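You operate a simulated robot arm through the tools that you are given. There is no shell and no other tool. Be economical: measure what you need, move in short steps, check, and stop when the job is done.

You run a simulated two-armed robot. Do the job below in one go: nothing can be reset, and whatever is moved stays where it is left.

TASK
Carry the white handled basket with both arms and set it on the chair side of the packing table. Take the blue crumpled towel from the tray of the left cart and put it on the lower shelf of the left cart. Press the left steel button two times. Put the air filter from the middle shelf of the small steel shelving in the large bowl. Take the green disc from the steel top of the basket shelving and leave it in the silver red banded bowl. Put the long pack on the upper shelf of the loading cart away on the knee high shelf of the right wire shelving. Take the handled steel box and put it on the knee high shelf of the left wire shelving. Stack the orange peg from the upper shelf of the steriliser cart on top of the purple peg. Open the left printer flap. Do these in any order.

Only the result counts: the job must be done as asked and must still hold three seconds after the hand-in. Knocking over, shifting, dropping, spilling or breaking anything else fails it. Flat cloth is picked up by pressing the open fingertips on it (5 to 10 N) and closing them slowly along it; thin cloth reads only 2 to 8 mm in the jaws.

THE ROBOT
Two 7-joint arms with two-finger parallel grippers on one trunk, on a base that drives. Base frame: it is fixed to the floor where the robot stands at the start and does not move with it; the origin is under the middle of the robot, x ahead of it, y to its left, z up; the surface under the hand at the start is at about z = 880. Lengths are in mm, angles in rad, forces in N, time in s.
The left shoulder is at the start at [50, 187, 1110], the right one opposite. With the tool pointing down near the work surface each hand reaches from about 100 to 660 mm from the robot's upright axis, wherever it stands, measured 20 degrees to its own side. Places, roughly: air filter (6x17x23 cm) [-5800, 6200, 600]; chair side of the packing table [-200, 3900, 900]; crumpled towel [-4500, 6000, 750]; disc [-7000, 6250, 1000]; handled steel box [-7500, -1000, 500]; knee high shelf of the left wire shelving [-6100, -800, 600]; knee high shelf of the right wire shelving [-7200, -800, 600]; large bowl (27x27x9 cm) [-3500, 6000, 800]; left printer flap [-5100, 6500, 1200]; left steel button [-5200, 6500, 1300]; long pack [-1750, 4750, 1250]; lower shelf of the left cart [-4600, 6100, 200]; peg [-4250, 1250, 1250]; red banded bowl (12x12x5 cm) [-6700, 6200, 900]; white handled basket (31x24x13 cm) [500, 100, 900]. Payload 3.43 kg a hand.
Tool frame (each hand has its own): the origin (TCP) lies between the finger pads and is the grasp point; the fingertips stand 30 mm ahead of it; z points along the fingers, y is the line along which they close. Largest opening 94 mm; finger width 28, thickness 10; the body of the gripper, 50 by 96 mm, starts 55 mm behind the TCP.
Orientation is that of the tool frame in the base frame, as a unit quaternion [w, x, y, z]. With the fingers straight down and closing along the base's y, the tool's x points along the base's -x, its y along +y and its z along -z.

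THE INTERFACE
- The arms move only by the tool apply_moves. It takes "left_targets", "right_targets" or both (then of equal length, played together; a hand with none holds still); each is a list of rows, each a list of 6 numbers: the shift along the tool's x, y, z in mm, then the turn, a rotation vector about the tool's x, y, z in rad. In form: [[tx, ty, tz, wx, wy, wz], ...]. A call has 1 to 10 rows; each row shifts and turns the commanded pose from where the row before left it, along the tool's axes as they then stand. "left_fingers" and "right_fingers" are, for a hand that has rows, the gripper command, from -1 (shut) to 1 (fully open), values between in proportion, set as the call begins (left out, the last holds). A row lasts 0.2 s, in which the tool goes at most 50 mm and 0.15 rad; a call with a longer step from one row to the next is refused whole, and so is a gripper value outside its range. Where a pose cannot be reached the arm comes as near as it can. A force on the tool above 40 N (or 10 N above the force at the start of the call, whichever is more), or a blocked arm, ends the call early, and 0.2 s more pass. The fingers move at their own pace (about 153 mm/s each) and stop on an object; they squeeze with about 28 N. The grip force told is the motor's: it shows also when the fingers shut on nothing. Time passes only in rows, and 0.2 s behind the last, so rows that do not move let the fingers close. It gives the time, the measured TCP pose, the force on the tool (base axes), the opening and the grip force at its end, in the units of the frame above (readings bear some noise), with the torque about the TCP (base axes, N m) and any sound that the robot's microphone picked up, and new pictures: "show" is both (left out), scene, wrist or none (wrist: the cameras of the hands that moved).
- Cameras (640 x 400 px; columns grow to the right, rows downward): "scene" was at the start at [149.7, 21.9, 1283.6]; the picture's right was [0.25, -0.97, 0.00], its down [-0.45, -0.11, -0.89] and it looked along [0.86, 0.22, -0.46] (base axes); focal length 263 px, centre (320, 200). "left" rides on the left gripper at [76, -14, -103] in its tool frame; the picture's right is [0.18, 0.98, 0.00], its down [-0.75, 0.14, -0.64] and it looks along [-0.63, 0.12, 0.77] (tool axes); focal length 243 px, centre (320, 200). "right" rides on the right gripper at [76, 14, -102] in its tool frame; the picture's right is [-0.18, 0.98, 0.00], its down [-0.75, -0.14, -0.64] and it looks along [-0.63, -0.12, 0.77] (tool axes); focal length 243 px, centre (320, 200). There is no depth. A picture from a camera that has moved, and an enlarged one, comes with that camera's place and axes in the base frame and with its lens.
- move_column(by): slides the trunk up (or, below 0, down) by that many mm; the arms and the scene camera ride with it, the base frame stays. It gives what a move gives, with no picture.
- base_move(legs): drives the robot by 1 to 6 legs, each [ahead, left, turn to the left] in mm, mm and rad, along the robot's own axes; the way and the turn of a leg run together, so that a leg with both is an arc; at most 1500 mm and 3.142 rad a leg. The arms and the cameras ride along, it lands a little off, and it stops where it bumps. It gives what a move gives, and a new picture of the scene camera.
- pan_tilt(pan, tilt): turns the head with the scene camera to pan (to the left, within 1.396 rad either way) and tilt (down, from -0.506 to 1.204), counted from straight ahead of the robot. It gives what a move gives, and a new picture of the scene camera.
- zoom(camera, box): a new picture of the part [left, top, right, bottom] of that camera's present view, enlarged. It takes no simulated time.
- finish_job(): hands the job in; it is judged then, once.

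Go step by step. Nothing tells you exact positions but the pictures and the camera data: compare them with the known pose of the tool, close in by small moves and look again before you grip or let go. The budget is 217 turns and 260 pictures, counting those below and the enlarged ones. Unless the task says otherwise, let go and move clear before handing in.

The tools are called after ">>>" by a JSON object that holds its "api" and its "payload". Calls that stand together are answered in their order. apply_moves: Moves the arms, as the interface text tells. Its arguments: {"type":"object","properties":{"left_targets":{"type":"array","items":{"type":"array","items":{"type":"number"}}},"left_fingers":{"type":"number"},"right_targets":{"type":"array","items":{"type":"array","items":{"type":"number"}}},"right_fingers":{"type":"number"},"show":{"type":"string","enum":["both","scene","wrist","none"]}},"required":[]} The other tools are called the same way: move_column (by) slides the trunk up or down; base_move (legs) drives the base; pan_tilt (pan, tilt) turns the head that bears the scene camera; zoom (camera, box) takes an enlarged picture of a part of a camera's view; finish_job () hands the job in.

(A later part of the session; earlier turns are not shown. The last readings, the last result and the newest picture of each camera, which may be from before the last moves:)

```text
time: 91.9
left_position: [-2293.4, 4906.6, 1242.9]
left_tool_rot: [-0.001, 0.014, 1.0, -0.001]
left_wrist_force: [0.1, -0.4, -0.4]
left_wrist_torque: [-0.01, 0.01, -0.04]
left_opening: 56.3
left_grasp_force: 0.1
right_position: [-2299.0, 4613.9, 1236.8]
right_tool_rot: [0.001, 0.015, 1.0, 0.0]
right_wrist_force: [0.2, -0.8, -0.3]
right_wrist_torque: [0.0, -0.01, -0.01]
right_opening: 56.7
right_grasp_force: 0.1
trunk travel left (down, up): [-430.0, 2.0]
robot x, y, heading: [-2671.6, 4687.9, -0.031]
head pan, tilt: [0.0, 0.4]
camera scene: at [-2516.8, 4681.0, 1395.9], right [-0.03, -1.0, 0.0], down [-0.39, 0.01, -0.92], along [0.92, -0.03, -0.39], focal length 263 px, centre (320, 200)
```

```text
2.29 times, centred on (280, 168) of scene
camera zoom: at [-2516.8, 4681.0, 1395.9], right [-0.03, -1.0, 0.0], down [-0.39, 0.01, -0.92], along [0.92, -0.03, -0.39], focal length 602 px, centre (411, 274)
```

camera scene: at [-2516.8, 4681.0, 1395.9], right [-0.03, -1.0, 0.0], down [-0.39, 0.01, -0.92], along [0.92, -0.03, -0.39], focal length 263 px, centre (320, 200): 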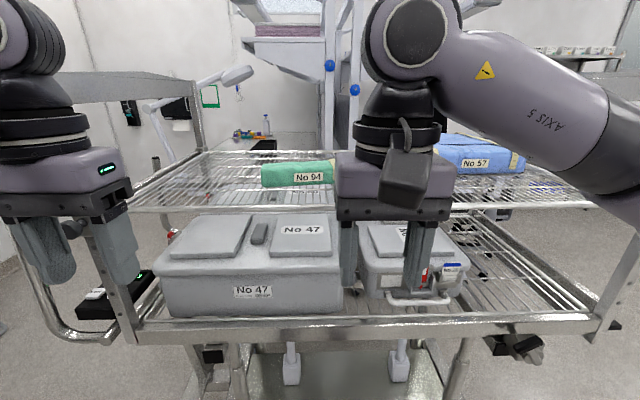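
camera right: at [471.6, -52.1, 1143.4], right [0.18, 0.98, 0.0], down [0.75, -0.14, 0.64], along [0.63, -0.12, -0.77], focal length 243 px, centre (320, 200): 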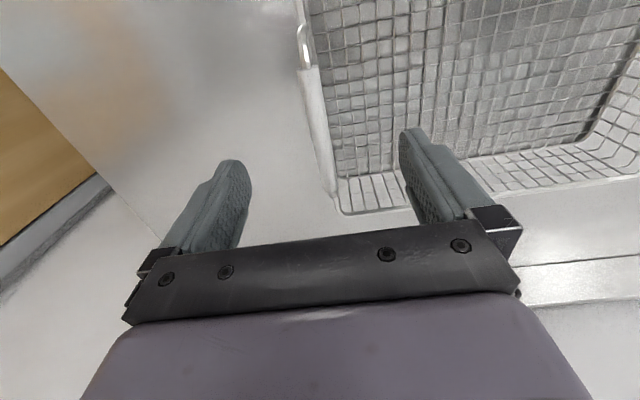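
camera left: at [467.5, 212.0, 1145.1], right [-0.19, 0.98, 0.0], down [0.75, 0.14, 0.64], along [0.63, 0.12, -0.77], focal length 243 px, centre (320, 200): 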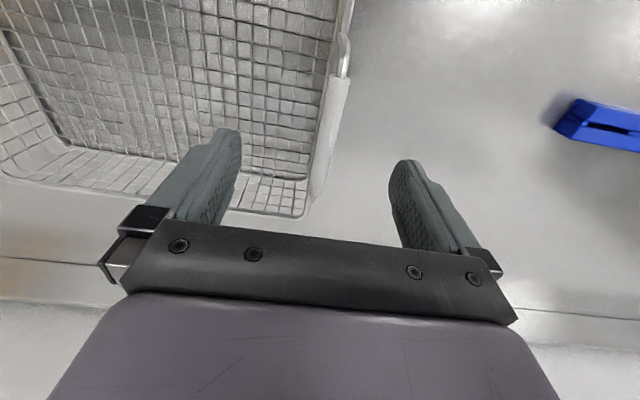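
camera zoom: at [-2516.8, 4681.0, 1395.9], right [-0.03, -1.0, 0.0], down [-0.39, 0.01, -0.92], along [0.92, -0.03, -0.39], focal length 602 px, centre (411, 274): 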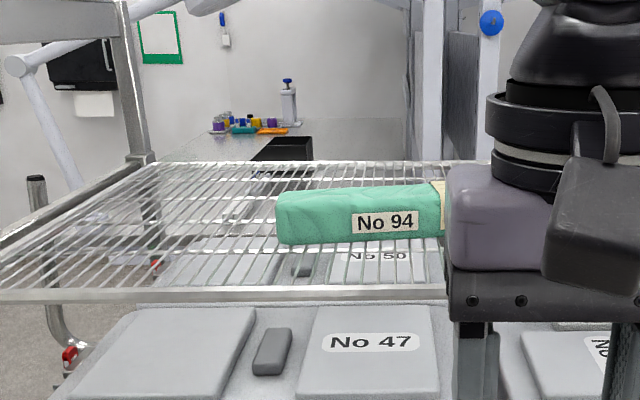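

The green pack (No 94) is long and narrow, near [-1850, 4690], lying along y on the wire shelf (z about 1170). I'll drive closer so the left hand can take it from above, closing across its narrow side.

>>> {"api": "base_move", "payload": {"legs": [[0, -150, 0.03], [235, 0, 0]]}}

>>> {"api": "apply_moves", "payload": {"left_targets": [[0, 0, -40, 0, 0, 0.15], [0, 0, -40, 0, 0, 0.15], [0, 0, -10, 0, 0, 0.15], [-30, 0, 0, 0, 0, 0.15], [-30, 0, 0, 0, 0, 0.15], [0, 0, 0, 0, 0, 0.15], [0, 0, 0, 0, 0, 0.15], [0, 0, 0, 0, 0, 0.15], [0, 0, 0, 0, 0, 0.15], [0, 0, 0, 0, 0, 0]], "left_fingers": 1}}

```text
time: 95.2
left_position: [-2065.5, 4771.7, 1243.3]
left_tool_rot: [0.0, -0.003, 1.0, -0.001]
left_wrist_force: [0.1, 0.2, 0.2]
left_wrist_torque: [0.03, -0.01, -0.02]
left_opening: 56.1
left_grasp_force: 0.0
right_position: [-2058.6, 4479.7, 1237.0]
right_tool_rot: [0.0, -0.002, 1.0, 0.001]
right_wrist_force: [0.0, 0.3, 0.3]
right_wrist_torque: [0.0, 0.0, 0.0]
right_opening: 56.3
right_grasp_force: 0.1
trunk travel left (down, up): [-430.0, 2.0]
robot x, y, heading: [-2429.7, 4539.7, 0.007]
head pan, tilt: [0.0, 0.4]
camera scene: at [-2278.4, 4538.6, 1395.8], right [0.01, -1.0, 0.0], down [-0.39, 0.0, -0.92], along [0.92, 0.0, -0.39], focal length 263 px, centre (320, 200)
```

scene: 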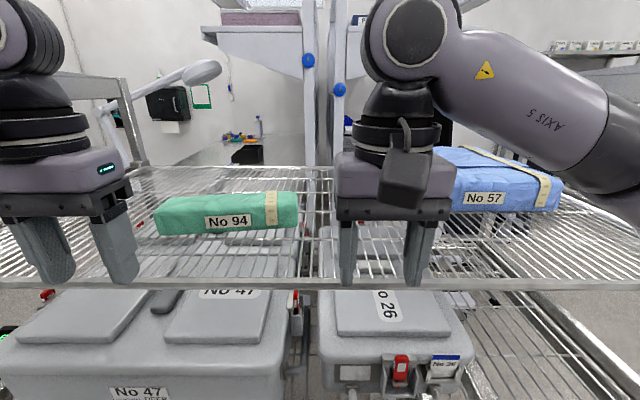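

```text
time: 97.4
left_position: [-2108.0, 4677.8, 1272.7]
left_tool_rot: [0.001, 0.623, 0.782, -0.001]
left_wrist_force: [-0.3, -0.2, -0.6]
left_wrist_torque: [0.03, 0.02, -0.02]
left_opening: 93.9
left_grasp_force: 0.0
left hand out of reach, approached as far as the arm can: row 6, 7, 8, 9
right_position: [-2060.3, 4478.8, 1238.0]
right_tool_rot: [0.002, -0.003, 1.0, 0.001]
right_wrist_force: [-0.8, -0.1, 0.1]
right_wrist_torque: [0.02, 0.01, 0.0]
right_opening: 56.4
right_grasp_force: 0.0
trunk travel left (down, up): [-430.0, 2.0]
robot x, y, heading: [-2426.5, 4540.0, 0.002]
head pan, tilt: [0.0, 0.4]
camera scene: at [-2279.1, 4538.8, 1395.9], right [0.01, -1.0, 0.0], down [-0.39, 0.0, -0.92], along [0.92, 0.0, -0.39], focal length 263 px, centre (320, 200)
camera left: at [-2139.0, 4749.9, 1377.1], right [0.92, 0.4, 0.0], down [0.31, -0.7, 0.64], along [0.26, -0.59, -0.77], focal length 243 px, centre (320, 200)
```

scene: 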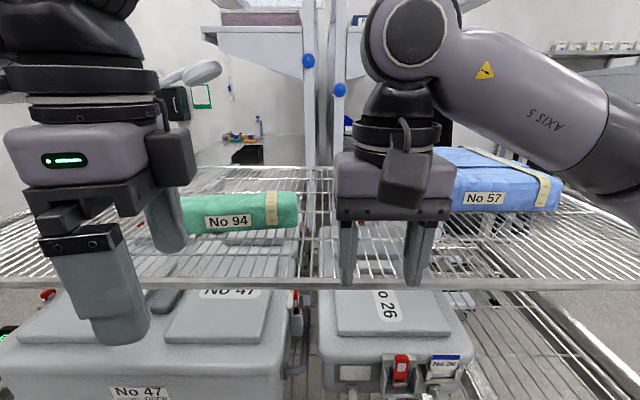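
left: 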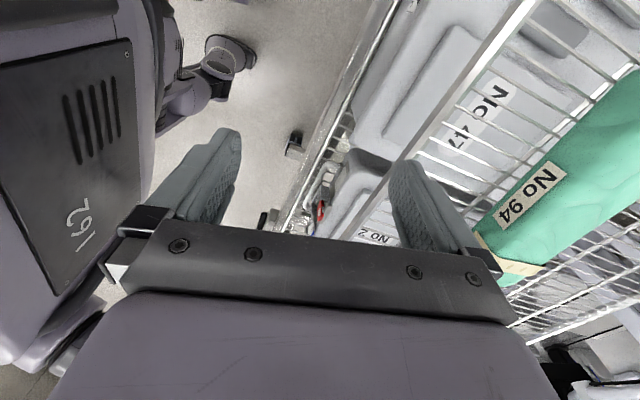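

I now have the pack centre at about [-1855, 4695, 1195], yawed 0.13 rad, about 50–60 mm wide. I'll move the left hand over it.

>>> {"api": "apply_moves", "payload": {"left_targets": [[-6.7, 41.7, 0, 0, 0, 0], [-6.7, 41.7, 0, 0, 0, 0], [-6.7, 41.7, 0, 0, 0, 0], [-6.7, 41.7, 0, 0, 0, 0], [-6.7, 41.7, 0, 0, 0, 0], [-6.7, 41.7, 0, 0, 0, 0], [0, 0, 0, 0, 0, 0.09]], "left_fingers": 1}}

```text
time: 99.0
left_position: [-2081.7, 4608.4, 1209.0]
left_tool_rot: [0.001, 0.656, 0.755, 0.0]
left_wrist_force: [0.3, -0.8, -0.7]
left_wrist_torque: [-0.02, 0.0, 0.03]
left_opening: 94.0
left_grasp_force: 0.0
left hand out of reach, approached as far as the arm can: row 1, 2, 3, 4, 5, 6, 7
right_position: [-2059.2, 4479.0, 1236.8]
right_tool_rot: [0.001, -0.003, 1.0, 0.001]
right_wrist_force: [-0.7, 0.5, 0.4]
right_wrist_torque: [-0.01, 0.01, -0.01]
right_opening: 56.3
right_grasp_force: 0.0
trunk travel left (down, up): [-430.0, 2.0]
robot x, y, heading: [-2433.2, 4536.2, 0.004]
head pan, tilt: [0.0, 0.4]
camera scene: at [-2279.6, 4538.6, 1396.0], right [0.01, -1.0, 0.0], down [-0.39, 0.0, -0.92], along [0.92, 0.0, -0.39], focal length 263 px, centre (320, 200)
camera left: at [-2106.6, 4683.5, 1312.9], right [0.95, 0.32, 0.0], down [0.24, -0.73, 0.64], along [0.21, -0.61, -0.77], focal length 243 px, centre (320, 200)
```

scene: 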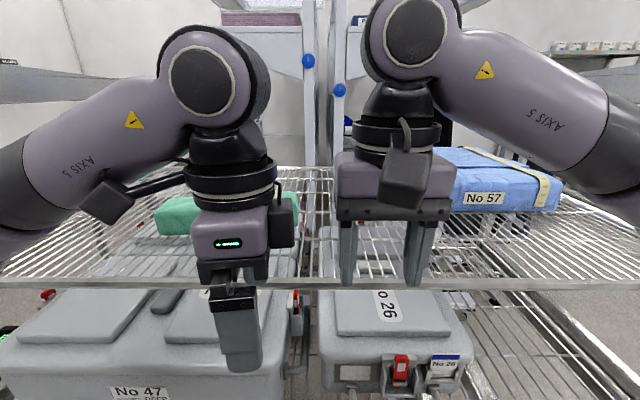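
left: 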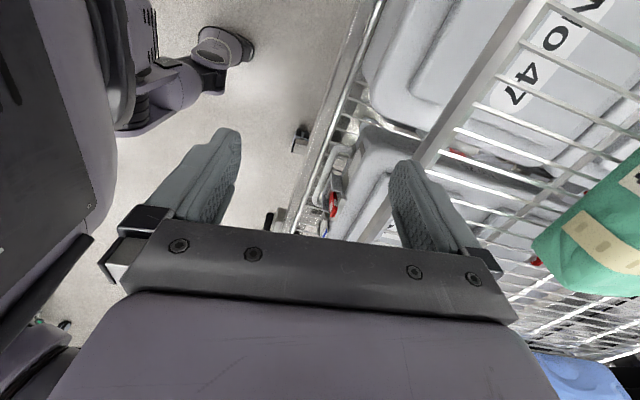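

The arm couldn't follow because I'd gone too high for its reach at this forward distance. I'll probe with a small upward step to see how it recovers.

>>> {"api": "apply_moves", "payload": {"left_targets": [[0, 0, -25, 0, 0, 0], [0, 0, -20, 0, 0, 0]], "show": "none"}}

```text
time: 99.6
left_position: [-2092.2, 4606.6, 1251.4]
left_tool_rot: [0.001, 0.656, 0.755, -0.001]
left_wrist_force: [-0.5, 0.1, -0.2]
left_wrist_torque: [0.01, 0.0, -0.01]
left_opening: 93.9
left_grasp_force: 0.0
left hand out of reach, approached as far as the arm can: row 1, 2
right_position: [-2058.6, 4479.2, 1237.0]
right_tool_rot: [0.001, -0.003, 1.0, 0.0]
right_wrist_force: [0.0, 0.7, -0.2]
right_wrist_torque: [0.01, -0.03, -0.01]
right_opening: 56.5
right_grasp_force: 0.0
trunk travel left (down, up): [-430.0, 2.0]
robot x, y, heading: [-2434.8, 4540.8, 0.002]
head pan, tilt: [0.0, 0.4]
```

The left arm's wrist limit blocks this orientation. I'll turn the left hand back and try the same turn with the right hand, whose mirrored wrist may allow it.

>>> {"api": "apply_moves", "payload": {"left_targets": [[0, 0, 0, 0, 0, -0.15], [0, 0, 0, 0, 0, -0.15], [0, 0, 0, 0, 0, -0.15], [0, 0, 0, 0, 0, -0.15], [0, 0, 0, 0, 0, -0.15], [0, 0, 0, 0, 0, -0.15], [0, 0, 0, 0, 0, -0.15], [0, 0, 0, 0, 0, -0.15], [0, 0, 0, 0, 0, -0.15], [0, 0, 0, 0, 0, -0.08]], "right_targets": [[0, 0, -10, 0, 0, 0.15], [0, 0, -10, 0, 0, 0.15], [0, 0, 0, 0, 0, 0.15], [0, 0, 0, 0, 0, 0.15], [0, 0, 0, 0, 0, 0.15], [0, 0, 0, 0, 0, 0.15], [0, 0, 0, 0, 0, 0.15], [0, 0, 0, 0, 0, 0.15], [0, 0, 0, 0, 0, 0.15], [0, 0, 0, 0, 0, 0.09]], "left_fingers": -1, "right_fingers": 1, "show": "scene"}}

```text
time: 101.4
left_position: [-2088.8, 4610.4, 1248.5]
left_tool_rot: [-0.001, 0.125, 0.992, 0.001]
left_wrist_force: [0.4, -0.4, -0.2]
left_wrist_torque: [-0.05, 0.01, -0.02]
left_opening: 0.1
left_grasp_force: 28.2
right_position: [-2060.6, 4477.3, 1258.9]
right_tool_rot: [-0.001, 0.546, 0.838, 0.002]
right_wrist_force: [-1.0, -0.1, -0.9]
right_wrist_torque: [0.04, 0.02, -0.02]
right_opening: 93.9
right_grasp_force: 0.0
trunk travel left (down, up): [-430.0, 2.0]
robot x, y, heading: [-2434.5, 4537.7, 0.008]
head pan, tilt: [0.0, 0.4]
stopped in row 9 (left hand): the force on the tool passed its limit at 44 N (the readings are from after the stop); the commanded pose is now the measured one
camera scene: at [-2279.1, 4538.6, 1395.9], right [0.01, -1.0, 0.0], down [-0.39, 0.0, -0.92], along [0.92, 0.0, -0.39], focal length 263 px, centre (320, 200)
```

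scene: 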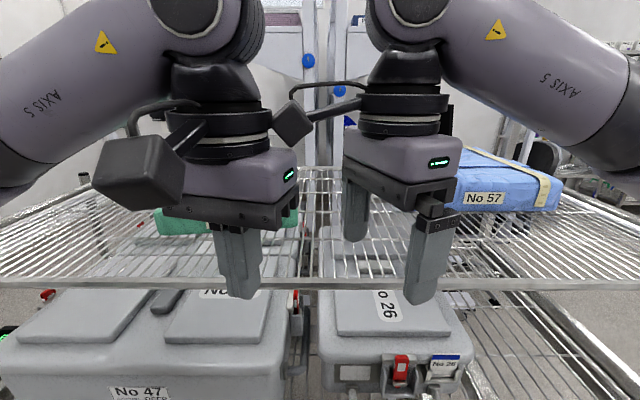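

The two hands touched each other lightly. I'll move the left hand away outward and finish the right turn.

>>> {"api": "apply_moves", "payload": {"left_targets": [[0, 40, 0, 0, 0, 0], [0, 40, 0, 0, 0, -0.1], [0, 40, 0, 0, 0, -0.1], [30, 0, 0, 0, 0, 0], [30, 0, 0, 0, 0, 0]], "right_targets": [[0, 0, 0, 0, 0, 0], [0, 0, 0, 0, 0, 0], [0, 0, 0, 0, 0, 0.08], [0, 0, 0, 0, 0, 0.09], [0, 0, 0, 0, 0, 0.09]], "show": "none"}}

>>> {"api": "base_move", "payload": {"legs": [[0, 270, 0]]}}

```text
time: 102.6
left_position: [-2124.3, 4732.9, 1249.3]
left_tool_rot: [-0.002, 0.026, 1.0, 0.002]
left_wrist_force: [0.8, -0.7, -0.7]
left_wrist_torque: [0.02, 0.01, 0.04]
left_opening: 0.0
left_grasp_force: 27.5
right_position: [-2060.1, 4479.4, 1259.1]
right_tool_rot: [0.0, 0.649, 0.761, 0.002]
right_wrist_force: [0.0, -1.2, 0.3]
right_wrist_torque: [-0.01, 0.0, 0.0]
right_opening: 94.1
right_grasp_force: 0.1
trunk travel left (down, up): [-430.0, 2.0]
robot x, y, heading: [-2430.7, 4538.7, 0.006]
head pan, tilt: [0.0, 0.4]
```

```text
time: 105.6
left_position: [-2126.0, 5009.9, 1248.5]
left_tool_rot: [-0.002, 0.025, 1.0, 0.0]
left_wrist_force: [-1.3, 0.9, 0.1]
left_wrist_torque: [0.03, 0.02, -0.01]
left_opening: 0.0
left_grasp_force: 28.1
right_position: [-2062.1, 4755.8, 1259.7]
right_tool_rot: [0.0, 0.649, 0.761, 0.003]
right_wrist_force: [0.2, 0.1, -0.1]
right_wrist_torque: [-0.01, 0.01, 0.01]
right_opening: 93.9
right_grasp_force: 0.1
trunk travel left (down, up): [-430.0, 2.0]
robot x, y, heading: [-2435.7, 4812.9, 0.01]
head pan, tilt: [0.0, 0.4]
camera scene: at [-2280.8, 4815.2, 1395.9], right [0.01, -1.0, 0.0], down [-0.39, 0.0, -0.92], along [0.92, 0.01, -0.39], focal length 263 px, centre (320, 200)
```

scene: 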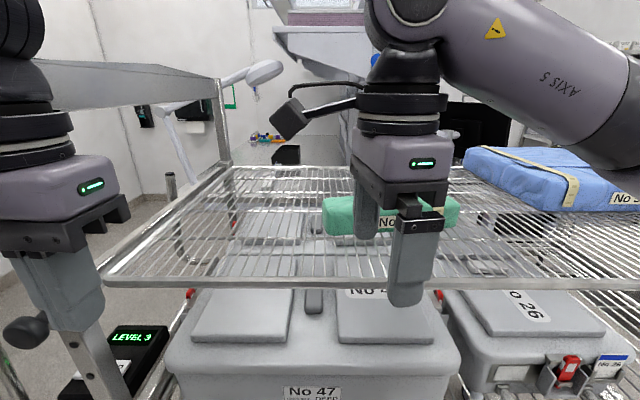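

The right hand reached the needed turn. I'll move it over the pack at the current height and look with its wrist camera.

>>> {"api": "apply_moves", "payload": {"right_targets": [[-18.5, 38.6, -2, 0, 0, 0], [-18.5, 38.6, -2, 0, 0, 0], [-18.5, 38.6, -2, 0, 0, 0], [-18.5, 38.6, 0, 0, 0, 0], [-18.5, 38.6, 0, 0, 0, 0]]}}

```text
time: 106.8
left_position: [-2126.1, 5013.9, 1248.5]
left_tool_rot: [-0.001, 0.024, 1.0, -0.001]
left_wrist_force: [0.0, 1.8, -1.3]
left_wrist_torque: [-0.07, -0.02, -0.01]
left_opening: 0.3
left_grasp_force: 28.1
right_position: [-1863.1, 4698.1, 1266.1]
right_tool_rot: [0.004, 0.648, 0.762, 0.0]
right_wrist_force: [0.3, -1.7, 0.1]
right_wrist_torque: [0.09, 0.05, -0.01]
right_opening: 94.1
right_grasp_force: 0.0
right hand out of reach, approached as far as the arm can: row 5
trunk travel left (down, up): [-430.0, 2.0]
robot x, y, heading: [-2434.0, 4813.2, 0.008]
head pan, tilt: [0.0, 0.4]
camera scene: at [-2281.4, 4819.6, 1395.9], right [0.01, -1.0, 0.0], down [-0.39, -0.01, -0.92], along [0.92, 0.01, -0.39], focal length 263 px, centre (320, 200)
camera right: at [-1861.8, 4774.5, 1368.4], right [1.0, -0.02, 0.01], down [-0.02, -0.76, 0.64], along [-0.01, -0.64, -0.76], focal length 243 px, centre (320, 200)
```

scene: 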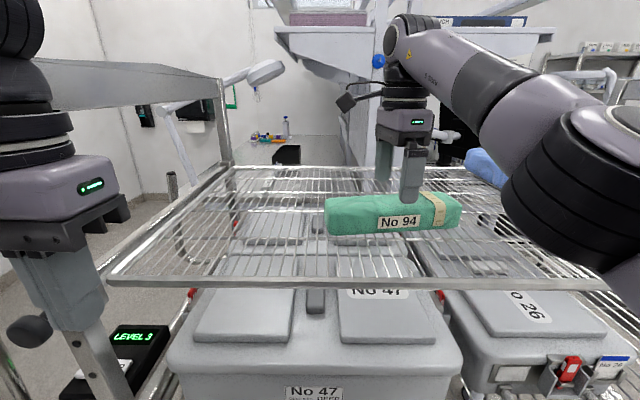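
right: 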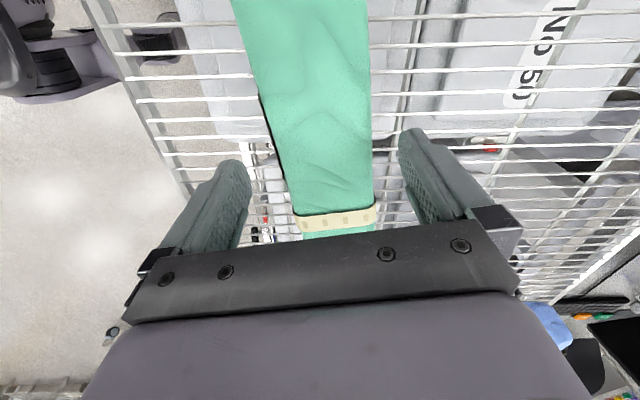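

The pack sits centred between the fingers, about 71 mm wide. I'll go down gently and close.

>>> {"api": "apply_moves", "payload": {"right_targets": [[0, 0, 18, 0, 0, 0], [0, 0, 18, 0, 0, 0], [0, 0, 18, 0, 0, 0]], "show": "wrist"}}

>>> {"api": "apply_moves", "payload": {"right_targets": [[0, 0, 0, 0, 0, 0], [0, 0, 0, 0, 0, 0], [0, 0, 0, 0, 0, 0]], "right_fingers": -1, "show": "none"}}

```text
time: 107.6
left_position: [-2126.4, 5009.0, 1249.3]
left_tool_rot: [-0.001, 0.026, 1.0, 0.002]
left_wrist_force: [-0.1, 0.0, -0.6]
left_wrist_torque: [-0.02, 0.01, 0.01]
left_opening: 0.0
left_grasp_force: 28.6
right_position: [-1845.8, 4697.3, 1218.2]
right_tool_rot: [0.0, 0.649, 0.761, 0.001]
right_wrist_force: [-3.6, -0.6, 3.4]
right_wrist_torque: [-0.17, 0.23, -0.01]
right_opening: 94.1
right_grasp_force: 0.1
right hand out of reach, approached as far as the arm can: row 1, 2, 3
trunk travel left (down, up): [-430.0, 2.0]
robot x, y, heading: [-2435.7, 4814.4, 0.009]
head pan, tilt: [0.0, 0.4]
camera right: at [-1844.0, 4773.2, 1321.3], right [1.0, -0.03, 0.0], down [-0.02, -0.77, 0.64], along [-0.02, -0.64, -0.77], focal length 243 px, centre (320, 200)
```

right: 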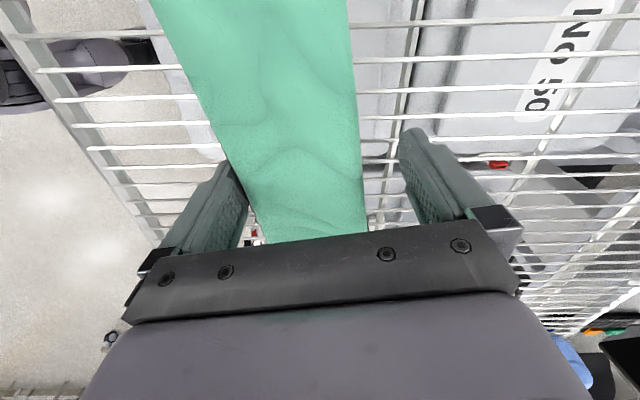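

```text
time: 108.4
left_position: [-2126.6, 5008.5, 1249.2]
left_tool_rot: [0.0, 0.026, 1.0, 0.001]
left_wrist_force: [-0.1, 0.2, 0.4]
left_wrist_torque: [0.02, 0.02, 0.01]
left_opening: 0.0
left_grasp_force: 28.1
right_position: [-1845.3, 4696.8, 1217.9]
right_tool_rot: [0.0, 0.648, 0.761, 0.003]
right_wrist_force: [1.0, -0.4, 7.4]
right_wrist_torque: [-0.32, 0.01, -0.04]
right_opening: 71.8
right_grasp_force: 27.8
trunk travel left (down, up): [-430.0, 2.0]
robot x, y, heading: [-2433.2, 4811.9, 0.008]
head pan, tilt: [0.0, 0.4]
```

The pack is gripped at 72 mm. I'll lift it while drawing back slightly, since going straight up is at the edge of reach.

>>> {"api": "apply_moves", "payload": {"right_targets": [[0.5, -3, -12, 0, 0, 0], [1, -6, -12, 0, 0, 0], [1, -8, -12, 0, 0, 0], [1, -10, -12, 0, 0, 0], [4, -25, -5, 0, 0, 0], [6, -40, 0, 0, 0, 0], [6, -40, 0, 0, 0, 0], [6, -40, 0, 0, 0, 0]]}}

```text
time: 110.2
left_position: [-2126.5, 5008.3, 1250.2]
left_tool_rot: [-0.001, 0.026, 1.0, 0.002]
left_wrist_force: [0.0, 0.0, 0.0]
left_wrist_torque: [0.0, -0.04, 0.03]
left_opening: 0.0
left_grasp_force: 28.3
right_position: [-2019.8, 4697.3, 1267.1]
right_tool_rot: [0.0, 0.649, 0.761, 0.003]
right_wrist_force: [-1.2, 1.0, -4.4]
right_wrist_torque: [-0.02, -0.02, -0.02]
right_opening: 71.8
right_grasp_force: 27.4
trunk travel left (down, up): [-430.0, 2.0]
robot x, y, heading: [-2433.0, 4815.8, 0.006]
head pan, tilt: [0.0, 0.4]
camera scene: at [-2281.3, 4814.7, 1395.9], right [0.01, -1.0, 0.0], down [-0.39, 0.0, -0.92], along [0.92, 0.01, -0.39], focal length 263 px, centre (320, 200)
camera right: at [-2018.1, 4772.4, 1371.3], right [1.0, -0.03, 0.0], down [-0.02, -0.77, 0.64], along [-0.02, -0.64, -0.77], focal length 243 px, centre (320, 200)
```

scene: 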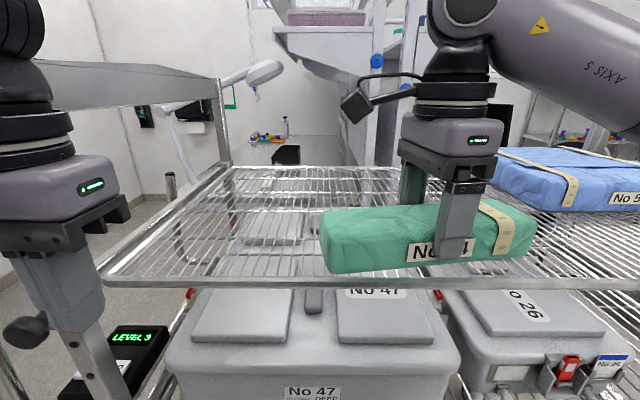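
right: 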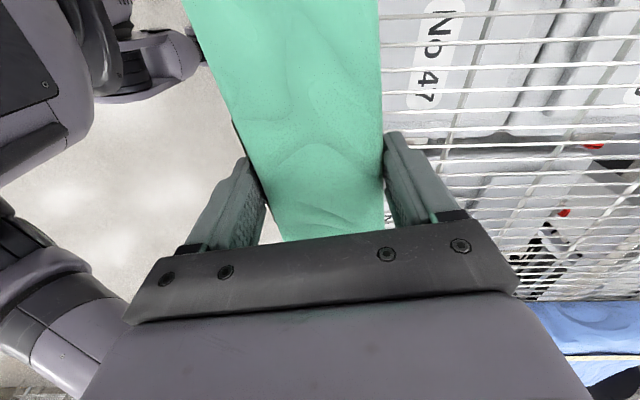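

The pack is up and held. I'll back off and turn toward the wire shelving area to see the way.

>>> {"api": "base_move", "payload": {"legs": [[-700, 0, 0], [0, 0, -2.27]]}}

>>> {"api": "pan_tilt", "payload": {"pan": 0, "tilt": 0.2}}

```text
time: 119.4
left_position: [-3181.0, 4450.6, 1250.0]
left_tool_rot: [0.0, 0.918, 0.397, 0.002]
left_wrist_force: [0.1, -0.3, -0.6]
left_wrist_torque: [0.01, -0.01, -0.01]
left_opening: 0.0
left_grasp_force: 28.3
right_position: [-3489.2, 4571.2, 1267.2]
right_tool_rot: [0.003, 0.963, -0.27, 0.002]
right_wrist_force: [0.2, 0.6, -4.6]
right_wrist_torque: [0.04, 0.0, 0.0]
right_opening: 71.9
right_grasp_force: 27.9
trunk travel left (down, up): [-430.0, 2.0]
robot x, y, heading: [-3126.1, 4814.6, -2.266]
head pan, tilt: [0.0, 0.4]
camera scene: at [-3223.4, 4695.4, 1395.8], right [-0.77, 0.64, 0.0], down [0.25, 0.3, -0.92], along [-0.59, -0.71, -0.39], focal length 263 px, centre (320, 200)
```

scene: 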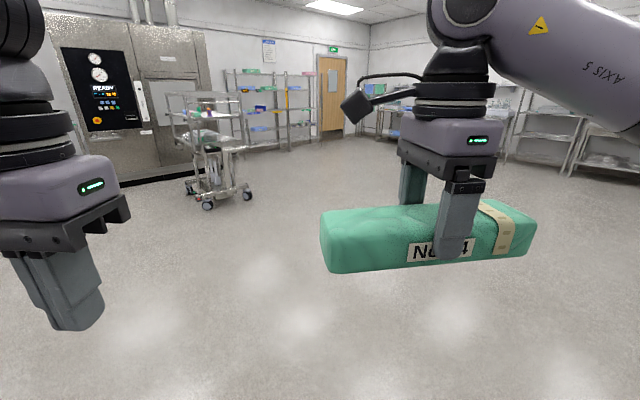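

```text
time: 120.2
left_position: [-3180.7, 4450.7, 1250.6]
left_tool_rot: [0.002, 0.918, 0.397, 0.002]
left_wrist_force: [0.2, -0.5, -0.3]
left_wrist_torque: [-0.05, 0.01, 0.0]
left_opening: 0.4
left_grasp_force: 28.0
right_position: [-3489.1, 4571.2, 1267.6]
right_tool_rot: [0.001, 0.963, -0.27, 0.003]
right_wrist_force: [-0.4, 0.6, -4.1]
right_wrist_torque: [0.02, 0.02, -0.01]
right_opening: 71.7
right_grasp_force: 28.1
trunk travel left (down, up): [-430.0, 2.0]
robot x, y, heading: [-3127.2, 4809.6, -2.268]
head pan, tilt: [0.0, 0.201]
camera scene: at [-3223.7, 4694.9, 1414.3], right [-0.77, 0.64, 0.0], down [0.13, 0.15, -0.98], along [-0.63, -0.75, -0.2], focal length 263 px, centre (320, 200)
```

scene: 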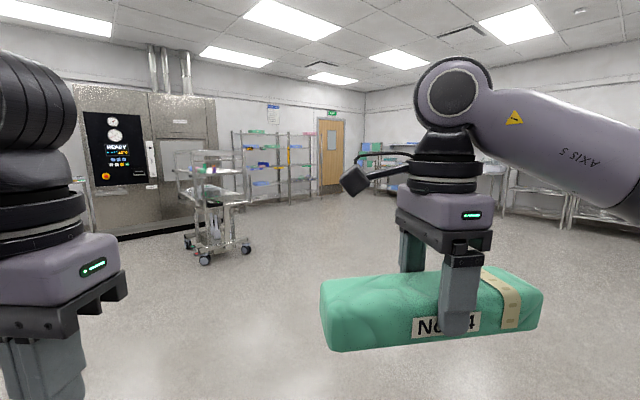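

The floor is open. The wire shelving stands by the far wall ahead, with the steriliser cart off to the left. I'll drive diagonally across and turn to face the shelving.

>>> {"api": "base_move", "payload": {"legs": [[1500, 0, 0], [1500, 0, 0], [1500, 0, 0], [300, 0, 0], [0, 0, 0.697]]}}

```text
time: 145.4
left_position: [-6002.1, 749.5, 1249.0]
left_tool_rot: [0.001, 0.709, 0.705, 0.003]
left_wrist_force: [-0.8, -0.8, -0.7]
left_wrist_torque: [0.01, 0.0, -0.03]
left_opening: 0.1
left_grasp_force: 28.0
right_position: [-6309.6, 628.3, 1267.8]
right_tool_rot: [0.001, 0.995, 0.1, 0.003]
right_wrist_force: [0.0, -0.1, -4.1]
right_wrist_torque: [0.0, -0.02, -0.01]
right_opening: 71.5
right_grasp_force: 28.2
trunk travel left (down, up): [-430.0, 2.0]
robot x, y, heading: [-6208.0, 1050.9, -1.52]
head pan, tilt: [0.0, 0.201]
camera scene: at [-6199.3, 897.0, 1414.4], right [-1.0, -0.05, 0.0], down [-0.01, 0.2, -0.98], along [0.05, -0.98, -0.2], focal length 263 px, centre (320, 200)
```

scene: 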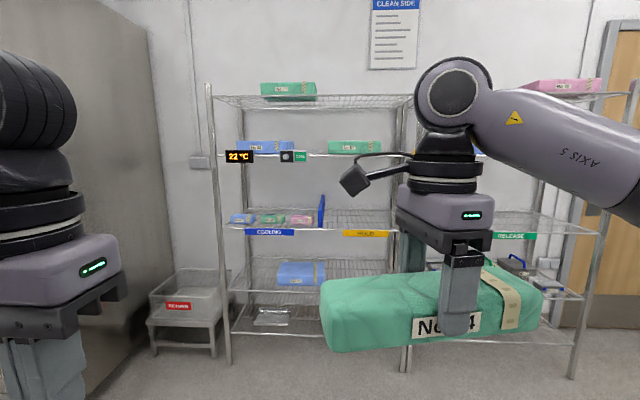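

The steel box with a handle is on the right unit's knee-high shelf, at its right end, and the left unit's knee-high shelf carries a blue pack. I'll move in front of the right unit and lower the trunk to look into the shelf.

>>> {"api": "base_move", "payload": {"legs": [[450, -800, -0.05]]}}

>>> {"api": "move_column", "payload": {"by": -350}}

>>> {"api": "pan_tilt", "payload": {"pan": 0, "tilt": 0.25}}

```text
time: 152.7
left_position: [-6775.8, 256.1, 1249.8]
left_tool_rot: [0.0, 0.718, 0.696, 0.003]
left_wrist_force: [0.8, 0.0, 0.2]
left_wrist_torque: [-0.05, 0.04, 0.0]
left_opening: 0.2
left_grasp_force: 27.9
right_position: [-7086.1, 141.8, 1267.6]
right_tool_rot: [0.001, 0.996, 0.089, 0.002]
right_wrist_force: [0.3, -0.3, -4.2]
right_wrist_torque: [-0.01, 0.01, 0.02]
right_opening: 71.8
right_grasp_force: 28.1
trunk travel left (down, up): [-430.0, 2.0]
robot x, y, heading: [-6982.2, 566.2, -1.547]
head pan, tilt: [0.0, 0.201]
camera scene: at [-6969.7, 408.1, 1414.4], right [-1.0, -0.03, 0.0], down [-0.01, 0.2, -0.98], along [0.03, -0.98, -0.2], focal length 263 px, centre (320, 200)
```

scene: 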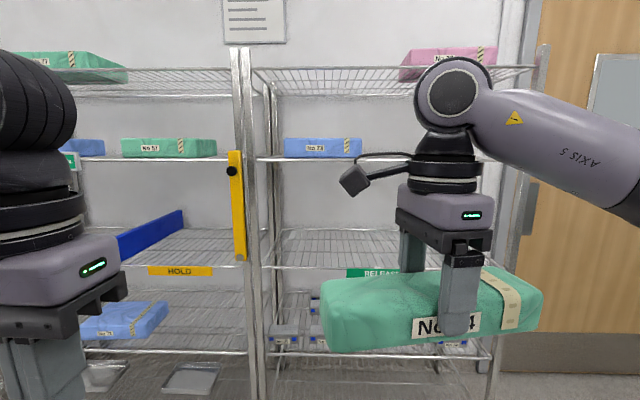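

```text
time: 156.2
left_position: [-6776.0, 255.8, 898.7]
left_tool_rot: [0.0, 0.718, 0.696, 0.003]
left_wrist_force: [1.2, -0.3, -0.6]
left_wrist_torque: [-0.02, -0.01, -0.02]
left_opening: 0.0
left_grasp_force: 28.1
right_position: [-7086.0, 141.2, 918.0]
right_tool_rot: [0.002, 0.996, 0.088, 0.003]
right_wrist_force: [0.5, -0.8, -4.7]
right_wrist_torque: [-0.02, -0.01, -0.01]
right_opening: 71.9
right_grasp_force: 27.8
trunk travel left (down, up): [-80.0, 352.0]
robot x, y, heading: [-6977.1, 563.8, -1.542]
head pan, tilt: [0.0, 0.201]
```

```text
time: 156.8
left_position: [-6776.1, 256.4, 899.6]
left_tool_rot: [-0.001, 0.718, 0.696, 0.003]
left_wrist_force: [0.3, 0.8, 0.0]
left_wrist_torque: [-0.01, 0.01, 0.03]
left_opening: 0.1
left_grasp_force: 27.7
right_position: [-7086.2, 142.4, 917.3]
right_tool_rot: [0.002, 0.996, 0.088, 0.002]
right_wrist_force: [0.4, 0.1, -4.7]
right_wrist_torque: [-0.02, -0.01, -0.02]
right_opening: 71.7
right_grasp_force: 27.4
trunk travel left (down, up): [-80.0, 352.0]
robot x, y, heading: [-6977.4, 561.5, -1.539]
head pan, tilt: [0.0, 0.25]
camera scene: at [-6969.6, 408.1, 1059.8], right [-1.0, -0.03, 0.0], down [-0.01, 0.25, -0.97], along [0.03, -0.97, -0.25], focal length 263 px, centre (320, 200)
```

scene: 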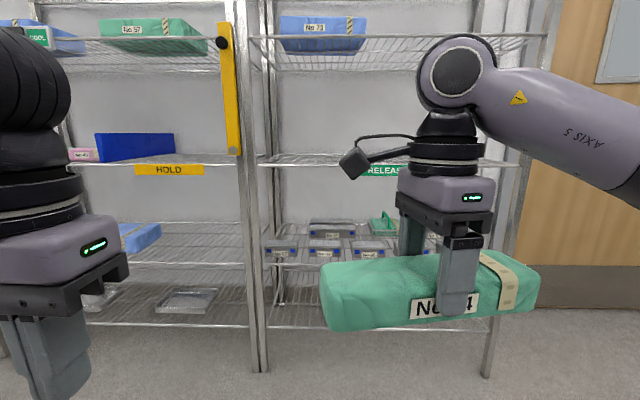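

I'll enlarge the right unit's knee-high shelf.

>>> {"api": "zoom", "payload": {"camera": "scene", "box": [240, 150, 530, 340]}}

```text
2.11 times, centred on (385, 245) of scene
camera zoom: at [-6969.6, 408.1, 1059.8], right [-1.0, -0.03, 0.0], down [-0.01, 0.25, -0.97], along [0.03, -0.97, -0.25], focal length 554 px, centre (183, 105)
```

zoom: 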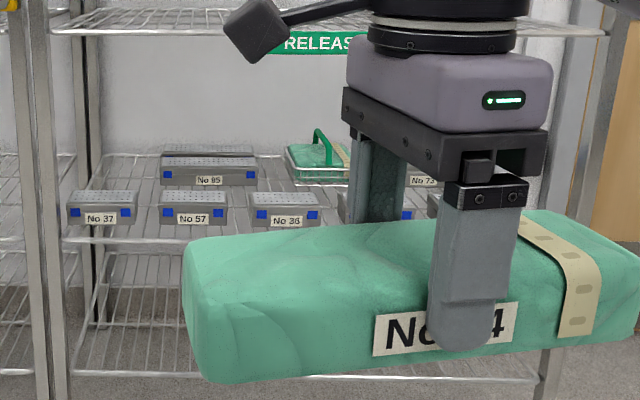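

Small boxes fill much of the front. I'll slide right so the pack doesn't hide the right part of the shelf.

>>> {"api": "base_move", "payload": {"legs": [[0, -600, -0.03]]}}

>>> {"api": "zoom", "payload": {"camera": "scene", "box": [60, 130, 400, 340]}}

```text
time: 162.4
left_position: [-7373.1, 241.4, 899.4]
left_tool_rot: [0.0, 0.725, 0.688, 0.002]
left_wrist_force: [-0.4, 0.5, 0.0]
left_wrist_torque: [-0.01, 0.02, 0.01]
left_opening: 0.0
left_grasp_force: 28.2
right_position: [-7685.0, 135.7, 918.2]
right_tool_rot: [0.002, 0.997, 0.078, 0.003]
right_wrist_force: [-1.0, 0.1, -4.5]
right_wrist_torque: [0.0, 0.04, 0.01]
right_opening: 71.7
right_grasp_force: 27.5
trunk travel left (down, up): [-80.0, 352.0]
robot x, y, heading: [-7567.3, 551.0, -1.558]
head pan, tilt: [0.0, 0.25]
camera scene: at [-7563.9, 398.4, 1059.8], right [-1.0, -0.01, 0.0], down [0.0, 0.25, -0.97], along [0.01, -0.97, -0.25], focal length 263 px, centre (320, 200)
```

scene: 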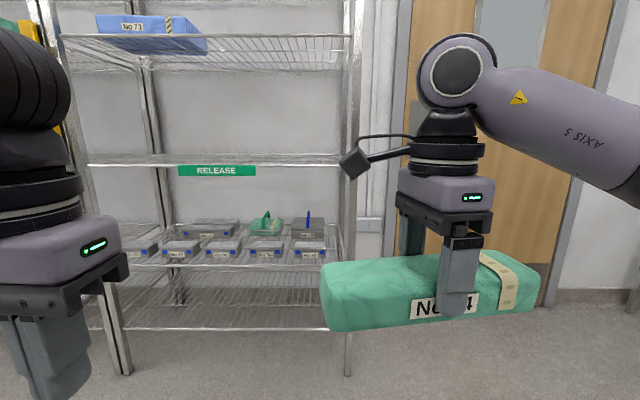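

```text
1.88 times, centred on (230, 235) of scene
camera zoom: at [-7563.9, 398.4, 1059.8], right [-1.0, -0.01, 0.0], down [0.0, 0.25, -0.97], along [0.01, -0.97, -0.25], focal length 496 px, centre (489, 134)
```

zoom: 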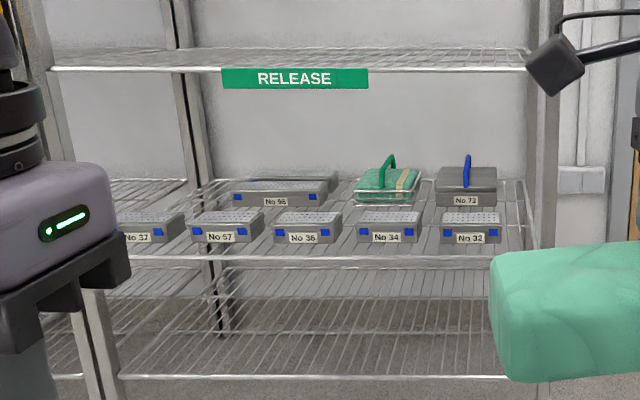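

The knee-high shelf (z about 517, front edge y about -594) has five small boxes in front at y of about -685 to -768, leaving a roughly 90 mm strip in front of them. The handled steel box is No 73, with the blue handle, at the back right. I'll move over to face the middle and check the strip from closer.

>>> {"api": "base_move", "payload": {"legs": [[0, 480, -0.013], [450, 0, 0]]}}

>>> {"api": "apply_moves", "payload": {"right_targets": [[0, 0, 0, 0, 0, 0.08], [0, 0, 0, 0, 0, 0.075]], "show": "none"}}

>>> {"api": "move_column", "payload": {"by": -60}}

>>> {"api": "pan_tilt", "payload": {"pan": 0, "tilt": 0.55}}

```text
time: 169.5
left_position: [-6907.6, -221.5, 899.4]
left_tool_rot: [0.0, 0.735, 0.679, 0.003]
left_wrist_force: [-1.2, -0.2, -0.6]
left_wrist_torque: [0.02, 0.03, 0.02]
left_opening: 0.0
left_grasp_force: 28.0
right_position: [-7223.2, -320.2, 917.2]
right_tool_rot: [0.002, 0.998, 0.066, 0.001]
right_wrist_force: [-0.7, 0.1, -4.4]
right_wrist_torque: [0.01, 0.02, 0.02]
right_opening: 71.9
right_grasp_force: 28.1
trunk travel left (down, up): [-80.0, 352.0]
robot x, y, heading: [-7092.3, 92.2, -1.59]
head pan, tilt: [0.0, 0.25]
camera scene: at [-7093.6, -60.2, 1059.8], right [-1.0, 0.02, 0.0], down [0.01, 0.25, -0.97], along [-0.02, -0.97, -0.25], focal length 263 px, centre (320, 200)
```

scene: 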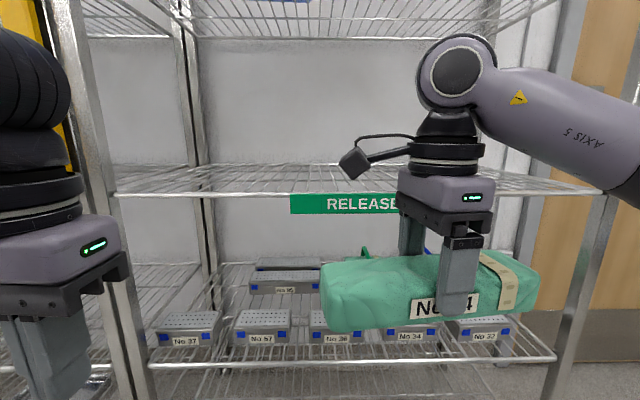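

```text
time: 170.1
left_position: [-6907.3, -222.0, 900.3]
left_tool_rot: [0.0, 0.734, 0.679, 0.003]
left_wrist_force: [0.0, -0.6, -0.4]
left_wrist_torque: [-0.02, 0.03, 0.01]
left_opening: 0.0
left_grasp_force: 28.1
right_position: [-7222.0, -319.4, 916.7]
right_tool_rot: [0.001, 1.0, -0.013, 0.002]
right_wrist_force: [0.5, 0.3, -3.8]
right_wrist_torque: [0.04, 0.01, -0.01]
right_opening: 71.6
right_grasp_force: 28.6
trunk travel left (down, up): [-80.0, 352.0]
robot x, y, heading: [-7090.2, 89.0, -1.596]
head pan, tilt: [0.0, 0.25]
```

```text
time: 171.1
left_position: [-6907.6, -222.6, 838.9]
left_tool_rot: [0.0, 0.734, 0.679, 0.003]
left_wrist_force: [-0.2, 0.3, 0.6]
left_wrist_torque: [0.01, -0.01, 0.0]
left_opening: 0.1
left_grasp_force: 27.2
right_position: [-7222.2, -319.9, 857.1]
right_tool_rot: [0.001, 1.0, -0.013, 0.003]
right_wrist_force: [0.7, 0.2, -4.0]
right_wrist_torque: [0.02, 0.04, -0.03]
right_opening: 71.6
right_grasp_force: 27.9
trunk travel left (down, up): [-20.0, 412.0]
robot x, y, heading: [-7093.1, 94.3, -1.594]
head pan, tilt: [0.0, 0.25]
```

```text
time: 171.9
left_position: [-6906.7, -222.5, 839.9]
left_tool_rot: [0.0, 0.734, 0.679, 0.002]
left_wrist_force: [0.8, 0.2, -0.3]
left_wrist_torque: [0.02, 0.02, 0.01]
left_opening: 0.0
left_grasp_force: 27.4
right_position: [-7222.2, -320.1, 856.2]
right_tool_rot: [0.001, 1.0, -0.012, 0.003]
right_wrist_force: [0.5, 0.1, -3.3]
right_wrist_torque: [0.02, 0.01, -0.01]
right_opening: 71.6
right_grasp_force: 27.4
trunk travel left (down, up): [-20.0, 412.0]
robot x, y, heading: [-7094.9, 94.7, -1.595]
head pan, tilt: [0.0, 0.55]
camera scene: at [-7093.5, -56.6, 972.2], right [-1.0, 0.02, 0.0], down [0.01, 0.52, -0.85], along [-0.02, -0.85, -0.52], focal length 263 px, centre (320, 200)
```

scene: 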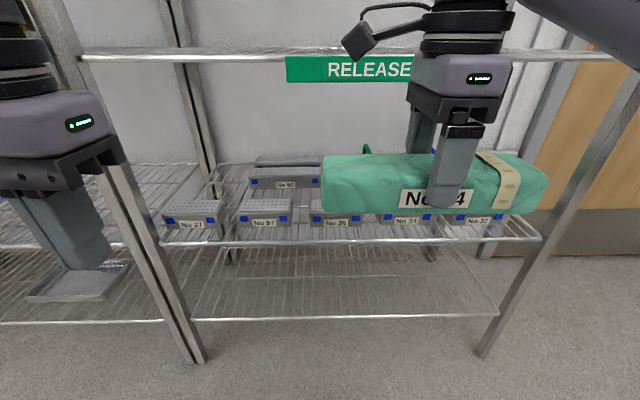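

A better fix gives the knee shelf at z about 545, front edge y about -560, front boxes at y -610 to -671, back row from y -821. So there's a 150 mm free corridor at y about -746, where the pack fits. I'll tuck the left hand, lower the right hand and shift to x about -7440, clear of the RELEASE label.

>>> {"api": "apply_moves", "payload": {"left_targets": [[30, 10, 0, 0, 0, 0], [30, 10, 0, 0, 0, 0], [30, 10, 0, 0, 0, 0], [20, 10, 0, 0, 0, 0], [0, 0, 0, 0, 0, 0]], "right_targets": [[0, 0, 36, 0, 0, 0], [0, 0, 36, 0, 0, 0], [0, 0, 36, 0, 0, 0], [0, 0, 36, 0, 0, 0], [0, 0, 36, 0, 0, 0]], "show": "none"}}

>>> {"api": "base_move", "payload": {"legs": [[0, -215, 0.024], [255, 0, 0]]}}

```text
time: 173.1
left_position: [-6857.8, -112.7, 842.2]
left_tool_rot: [0.0, 0.735, 0.679, 0.002]
left_wrist_force: [0.8, -0.8, -0.3]
left_wrist_torque: [0.04, 0.01, 0.01]
left_opening: 0.0
left_grasp_force: 27.9
right_position: [-7223.9, -322.9, 677.5]
right_tool_rot: [0.002, 1.0, -0.012, 0.003]
right_wrist_force: [-0.7, 0.0, -3.9]
right_wrist_torque: [0.0, 0.01, 0.01]
right_opening: 71.5
right_grasp_force: 28.2
trunk travel left (down, up): [-20.0, 412.0]
robot x, y, heading: [-7093.3, 95.6, -1.592]
head pan, tilt: [0.0, 0.55]
```

```text
time: 177.1
left_position: [-7068.5, -350.3, 841.0]
left_tool_rot: [0.001, 0.725, 0.689, 0.003]
left_wrist_force: [-0.9, 0.7, 0.3]
left_wrist_torque: [0.03, 0.0, 0.02]
left_opening: 0.1
left_grasp_force: 27.9
right_position: [-7428.6, -570.1, 677.7]
right_tool_rot: [0.001, 1.0, 0.002, 0.002]
right_wrist_force: [-0.2, -0.2, -4.0]
right_wrist_torque: [-0.02, 0.01, 0.02]
right_opening: 71.6
right_grasp_force: 28.1
trunk travel left (down, up): [-20.0, 412.0]
robot x, y, heading: [-7311.4, -149.3, -1.562]
head pan, tilt: [0.0, 0.55]
camera scene: at [-7307.0, -300.4, 972.1], right [-1.0, -0.01, 0.0], down [0.0, 0.52, -0.85], along [0.01, -0.85, -0.52], focal length 263 px, centre (320, 200)
```

scene: 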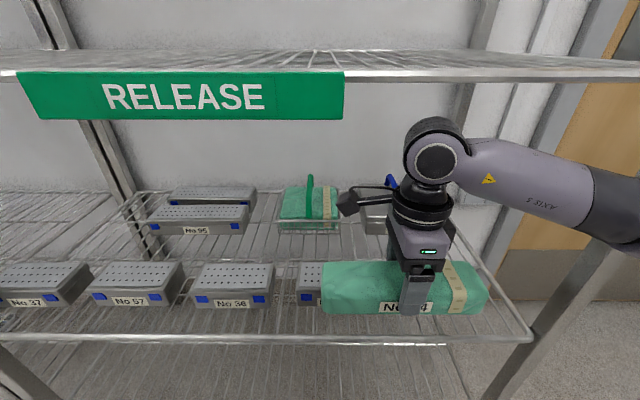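

The view confirms the corridor (y -678 to -829). I'll extend the right hand to y of about -753 above it.

>>> {"api": "apply_moves", "payload": {"right_targets": [[0, 30, 0, 0, 0, 0], [0, 30, 0, 0, 0, 0], [0, 30, 0, 0, 0, 0], [0, 30, 0, 0, 0, 0], [0, 30, 0, 0, 0, 0], [0, 32, 0, 0, 0, 0]]}}

```text
time: 178.5
left_position: [-7069.9, -350.2, 841.2]
left_tool_rot: [0.0, 0.725, 0.689, 0.002]
left_wrist_force: [-0.9, 0.0, 0.0]
left_wrist_torque: [0.0, 0.0, 0.02]
left_opening: 0.0
left_grasp_force: 28.4
right_position: [-7428.6, -753.5, 680.8]
right_tool_rot: [0.001, 1.0, 0.003, 0.003]
right_wrist_force: [-1.1, 0.7, -3.2]
right_wrist_torque: [0.0, 0.01, -0.03]
right_opening: 71.8
right_grasp_force: 28.1
trunk travel left (down, up): [-20.0, 412.0]
robot x, y, heading: [-7312.8, -151.6, -1.563]
head pan, tilt: [0.0, 0.55]
camera scene: at [-7307.0, -300.5, 972.1], right [-1.0, -0.01, 0.0], down [0.0, 0.52, -0.85], along [0.01, -0.85, -0.52], focal length 263 px, centre (320, 200)
camera right: at [-7352.1, -768.2, 784.8], right [-0.18, -0.98, 0.0], down [-0.76, 0.14, 0.64], along [-0.63, 0.11, -0.77], focal length 243 px, centre (320, 200)
```

scene: 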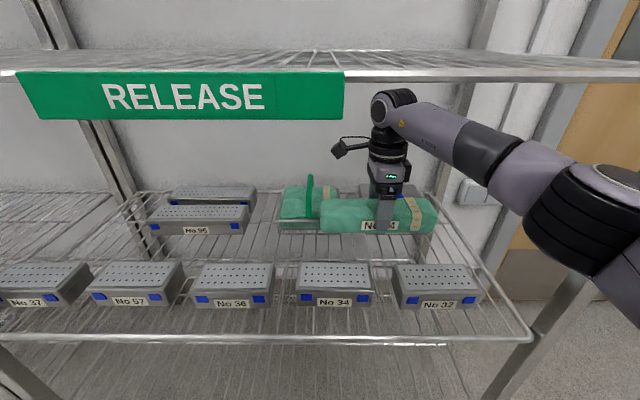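
right: 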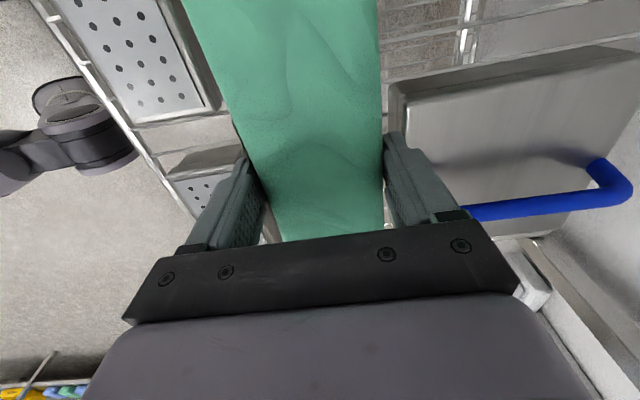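

I'll shift 11 mm toward the front to centre between box 32/34 and the steel box, then lower the pack in small steps until it touches.

>>> {"api": "apply_moves", "payload": {"right_targets": [[0, -11, 0, 0, 0, 0], [0, 0, 25, 0, 0, 0], [0, 0, 25, 0, 0, 0], [0, 0, 20, 0, 0, 0]], "show": "wrist"}}

>>> {"api": "apply_moves", "payload": {"right_targets": [[0, 0, 5, 0, 0, 0], [0, 0, 5, 0, 0, 0], [0, 0, 5, 0, 0, 0], [0, 0, 5, 0, 0, 0]], "show": "none"}}

```text
time: 179.5
left_position: [-7069.8, -349.6, 842.1]
left_tool_rot: [0.001, 0.725, 0.689, 0.002]
left_wrist_force: [-1.1, -0.3, 0.2]
left_wrist_torque: [0.03, -0.02, -0.06]
left_opening: 0.0
left_grasp_force: 27.6
right_position: [-7426.9, -741.5, 609.9]
right_tool_rot: [0.001, 1.0, 0.001, 0.002]
right_wrist_force: [1.0, -0.4, -4.4]
right_wrist_torque: [0.02, -0.02, -0.03]
right_opening: 71.6
right_grasp_force: 28.0
trunk travel left (down, up): [-20.0, 412.0]
robot x, y, heading: [-7311.2, -151.1, -1.564]
head pan, tilt: [0.0, 0.55]
camera right: at [-7352.0, -755.7, 713.7], right [-0.18, -0.98, 0.0], down [-0.76, 0.14, 0.64], along [-0.63, 0.11, -0.77], focal length 243 px, centre (320, 200)
```

right: 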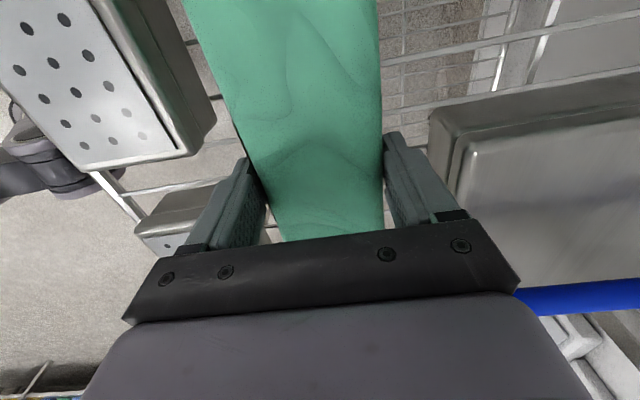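

```text
time: 180.6
left_position: [-7068.7, -348.5, 841.9]
left_tool_rot: [0.0, 0.725, 0.689, 0.002]
left_wrist_force: [0.5, -0.4, -0.1]
left_wrist_torque: [-0.01, -0.03, 0.01]
left_opening: 0.0
left_grasp_force: 27.6
right_position: [-7428.1, -741.2, 598.7]
right_tool_rot: [0.005, 1.0, 0.001, 0.005]
right_wrist_force: [-1.8, 4.0, 16.9]
right_wrist_torque: [0.79, 0.51, -0.14]
right_opening: 71.9
right_grasp_force: 28.5
trunk travel left (down, up): [-20.0, 412.0]
robot x, y, heading: [-7312.0, -148.4, -1.563]
head pan, tilt: [0.0, 0.55]
stopped in row 4 (right hand): the force on the tool passed its limit at 43 N (the readings are from after the stop); the commanded pose is now the measured one
```

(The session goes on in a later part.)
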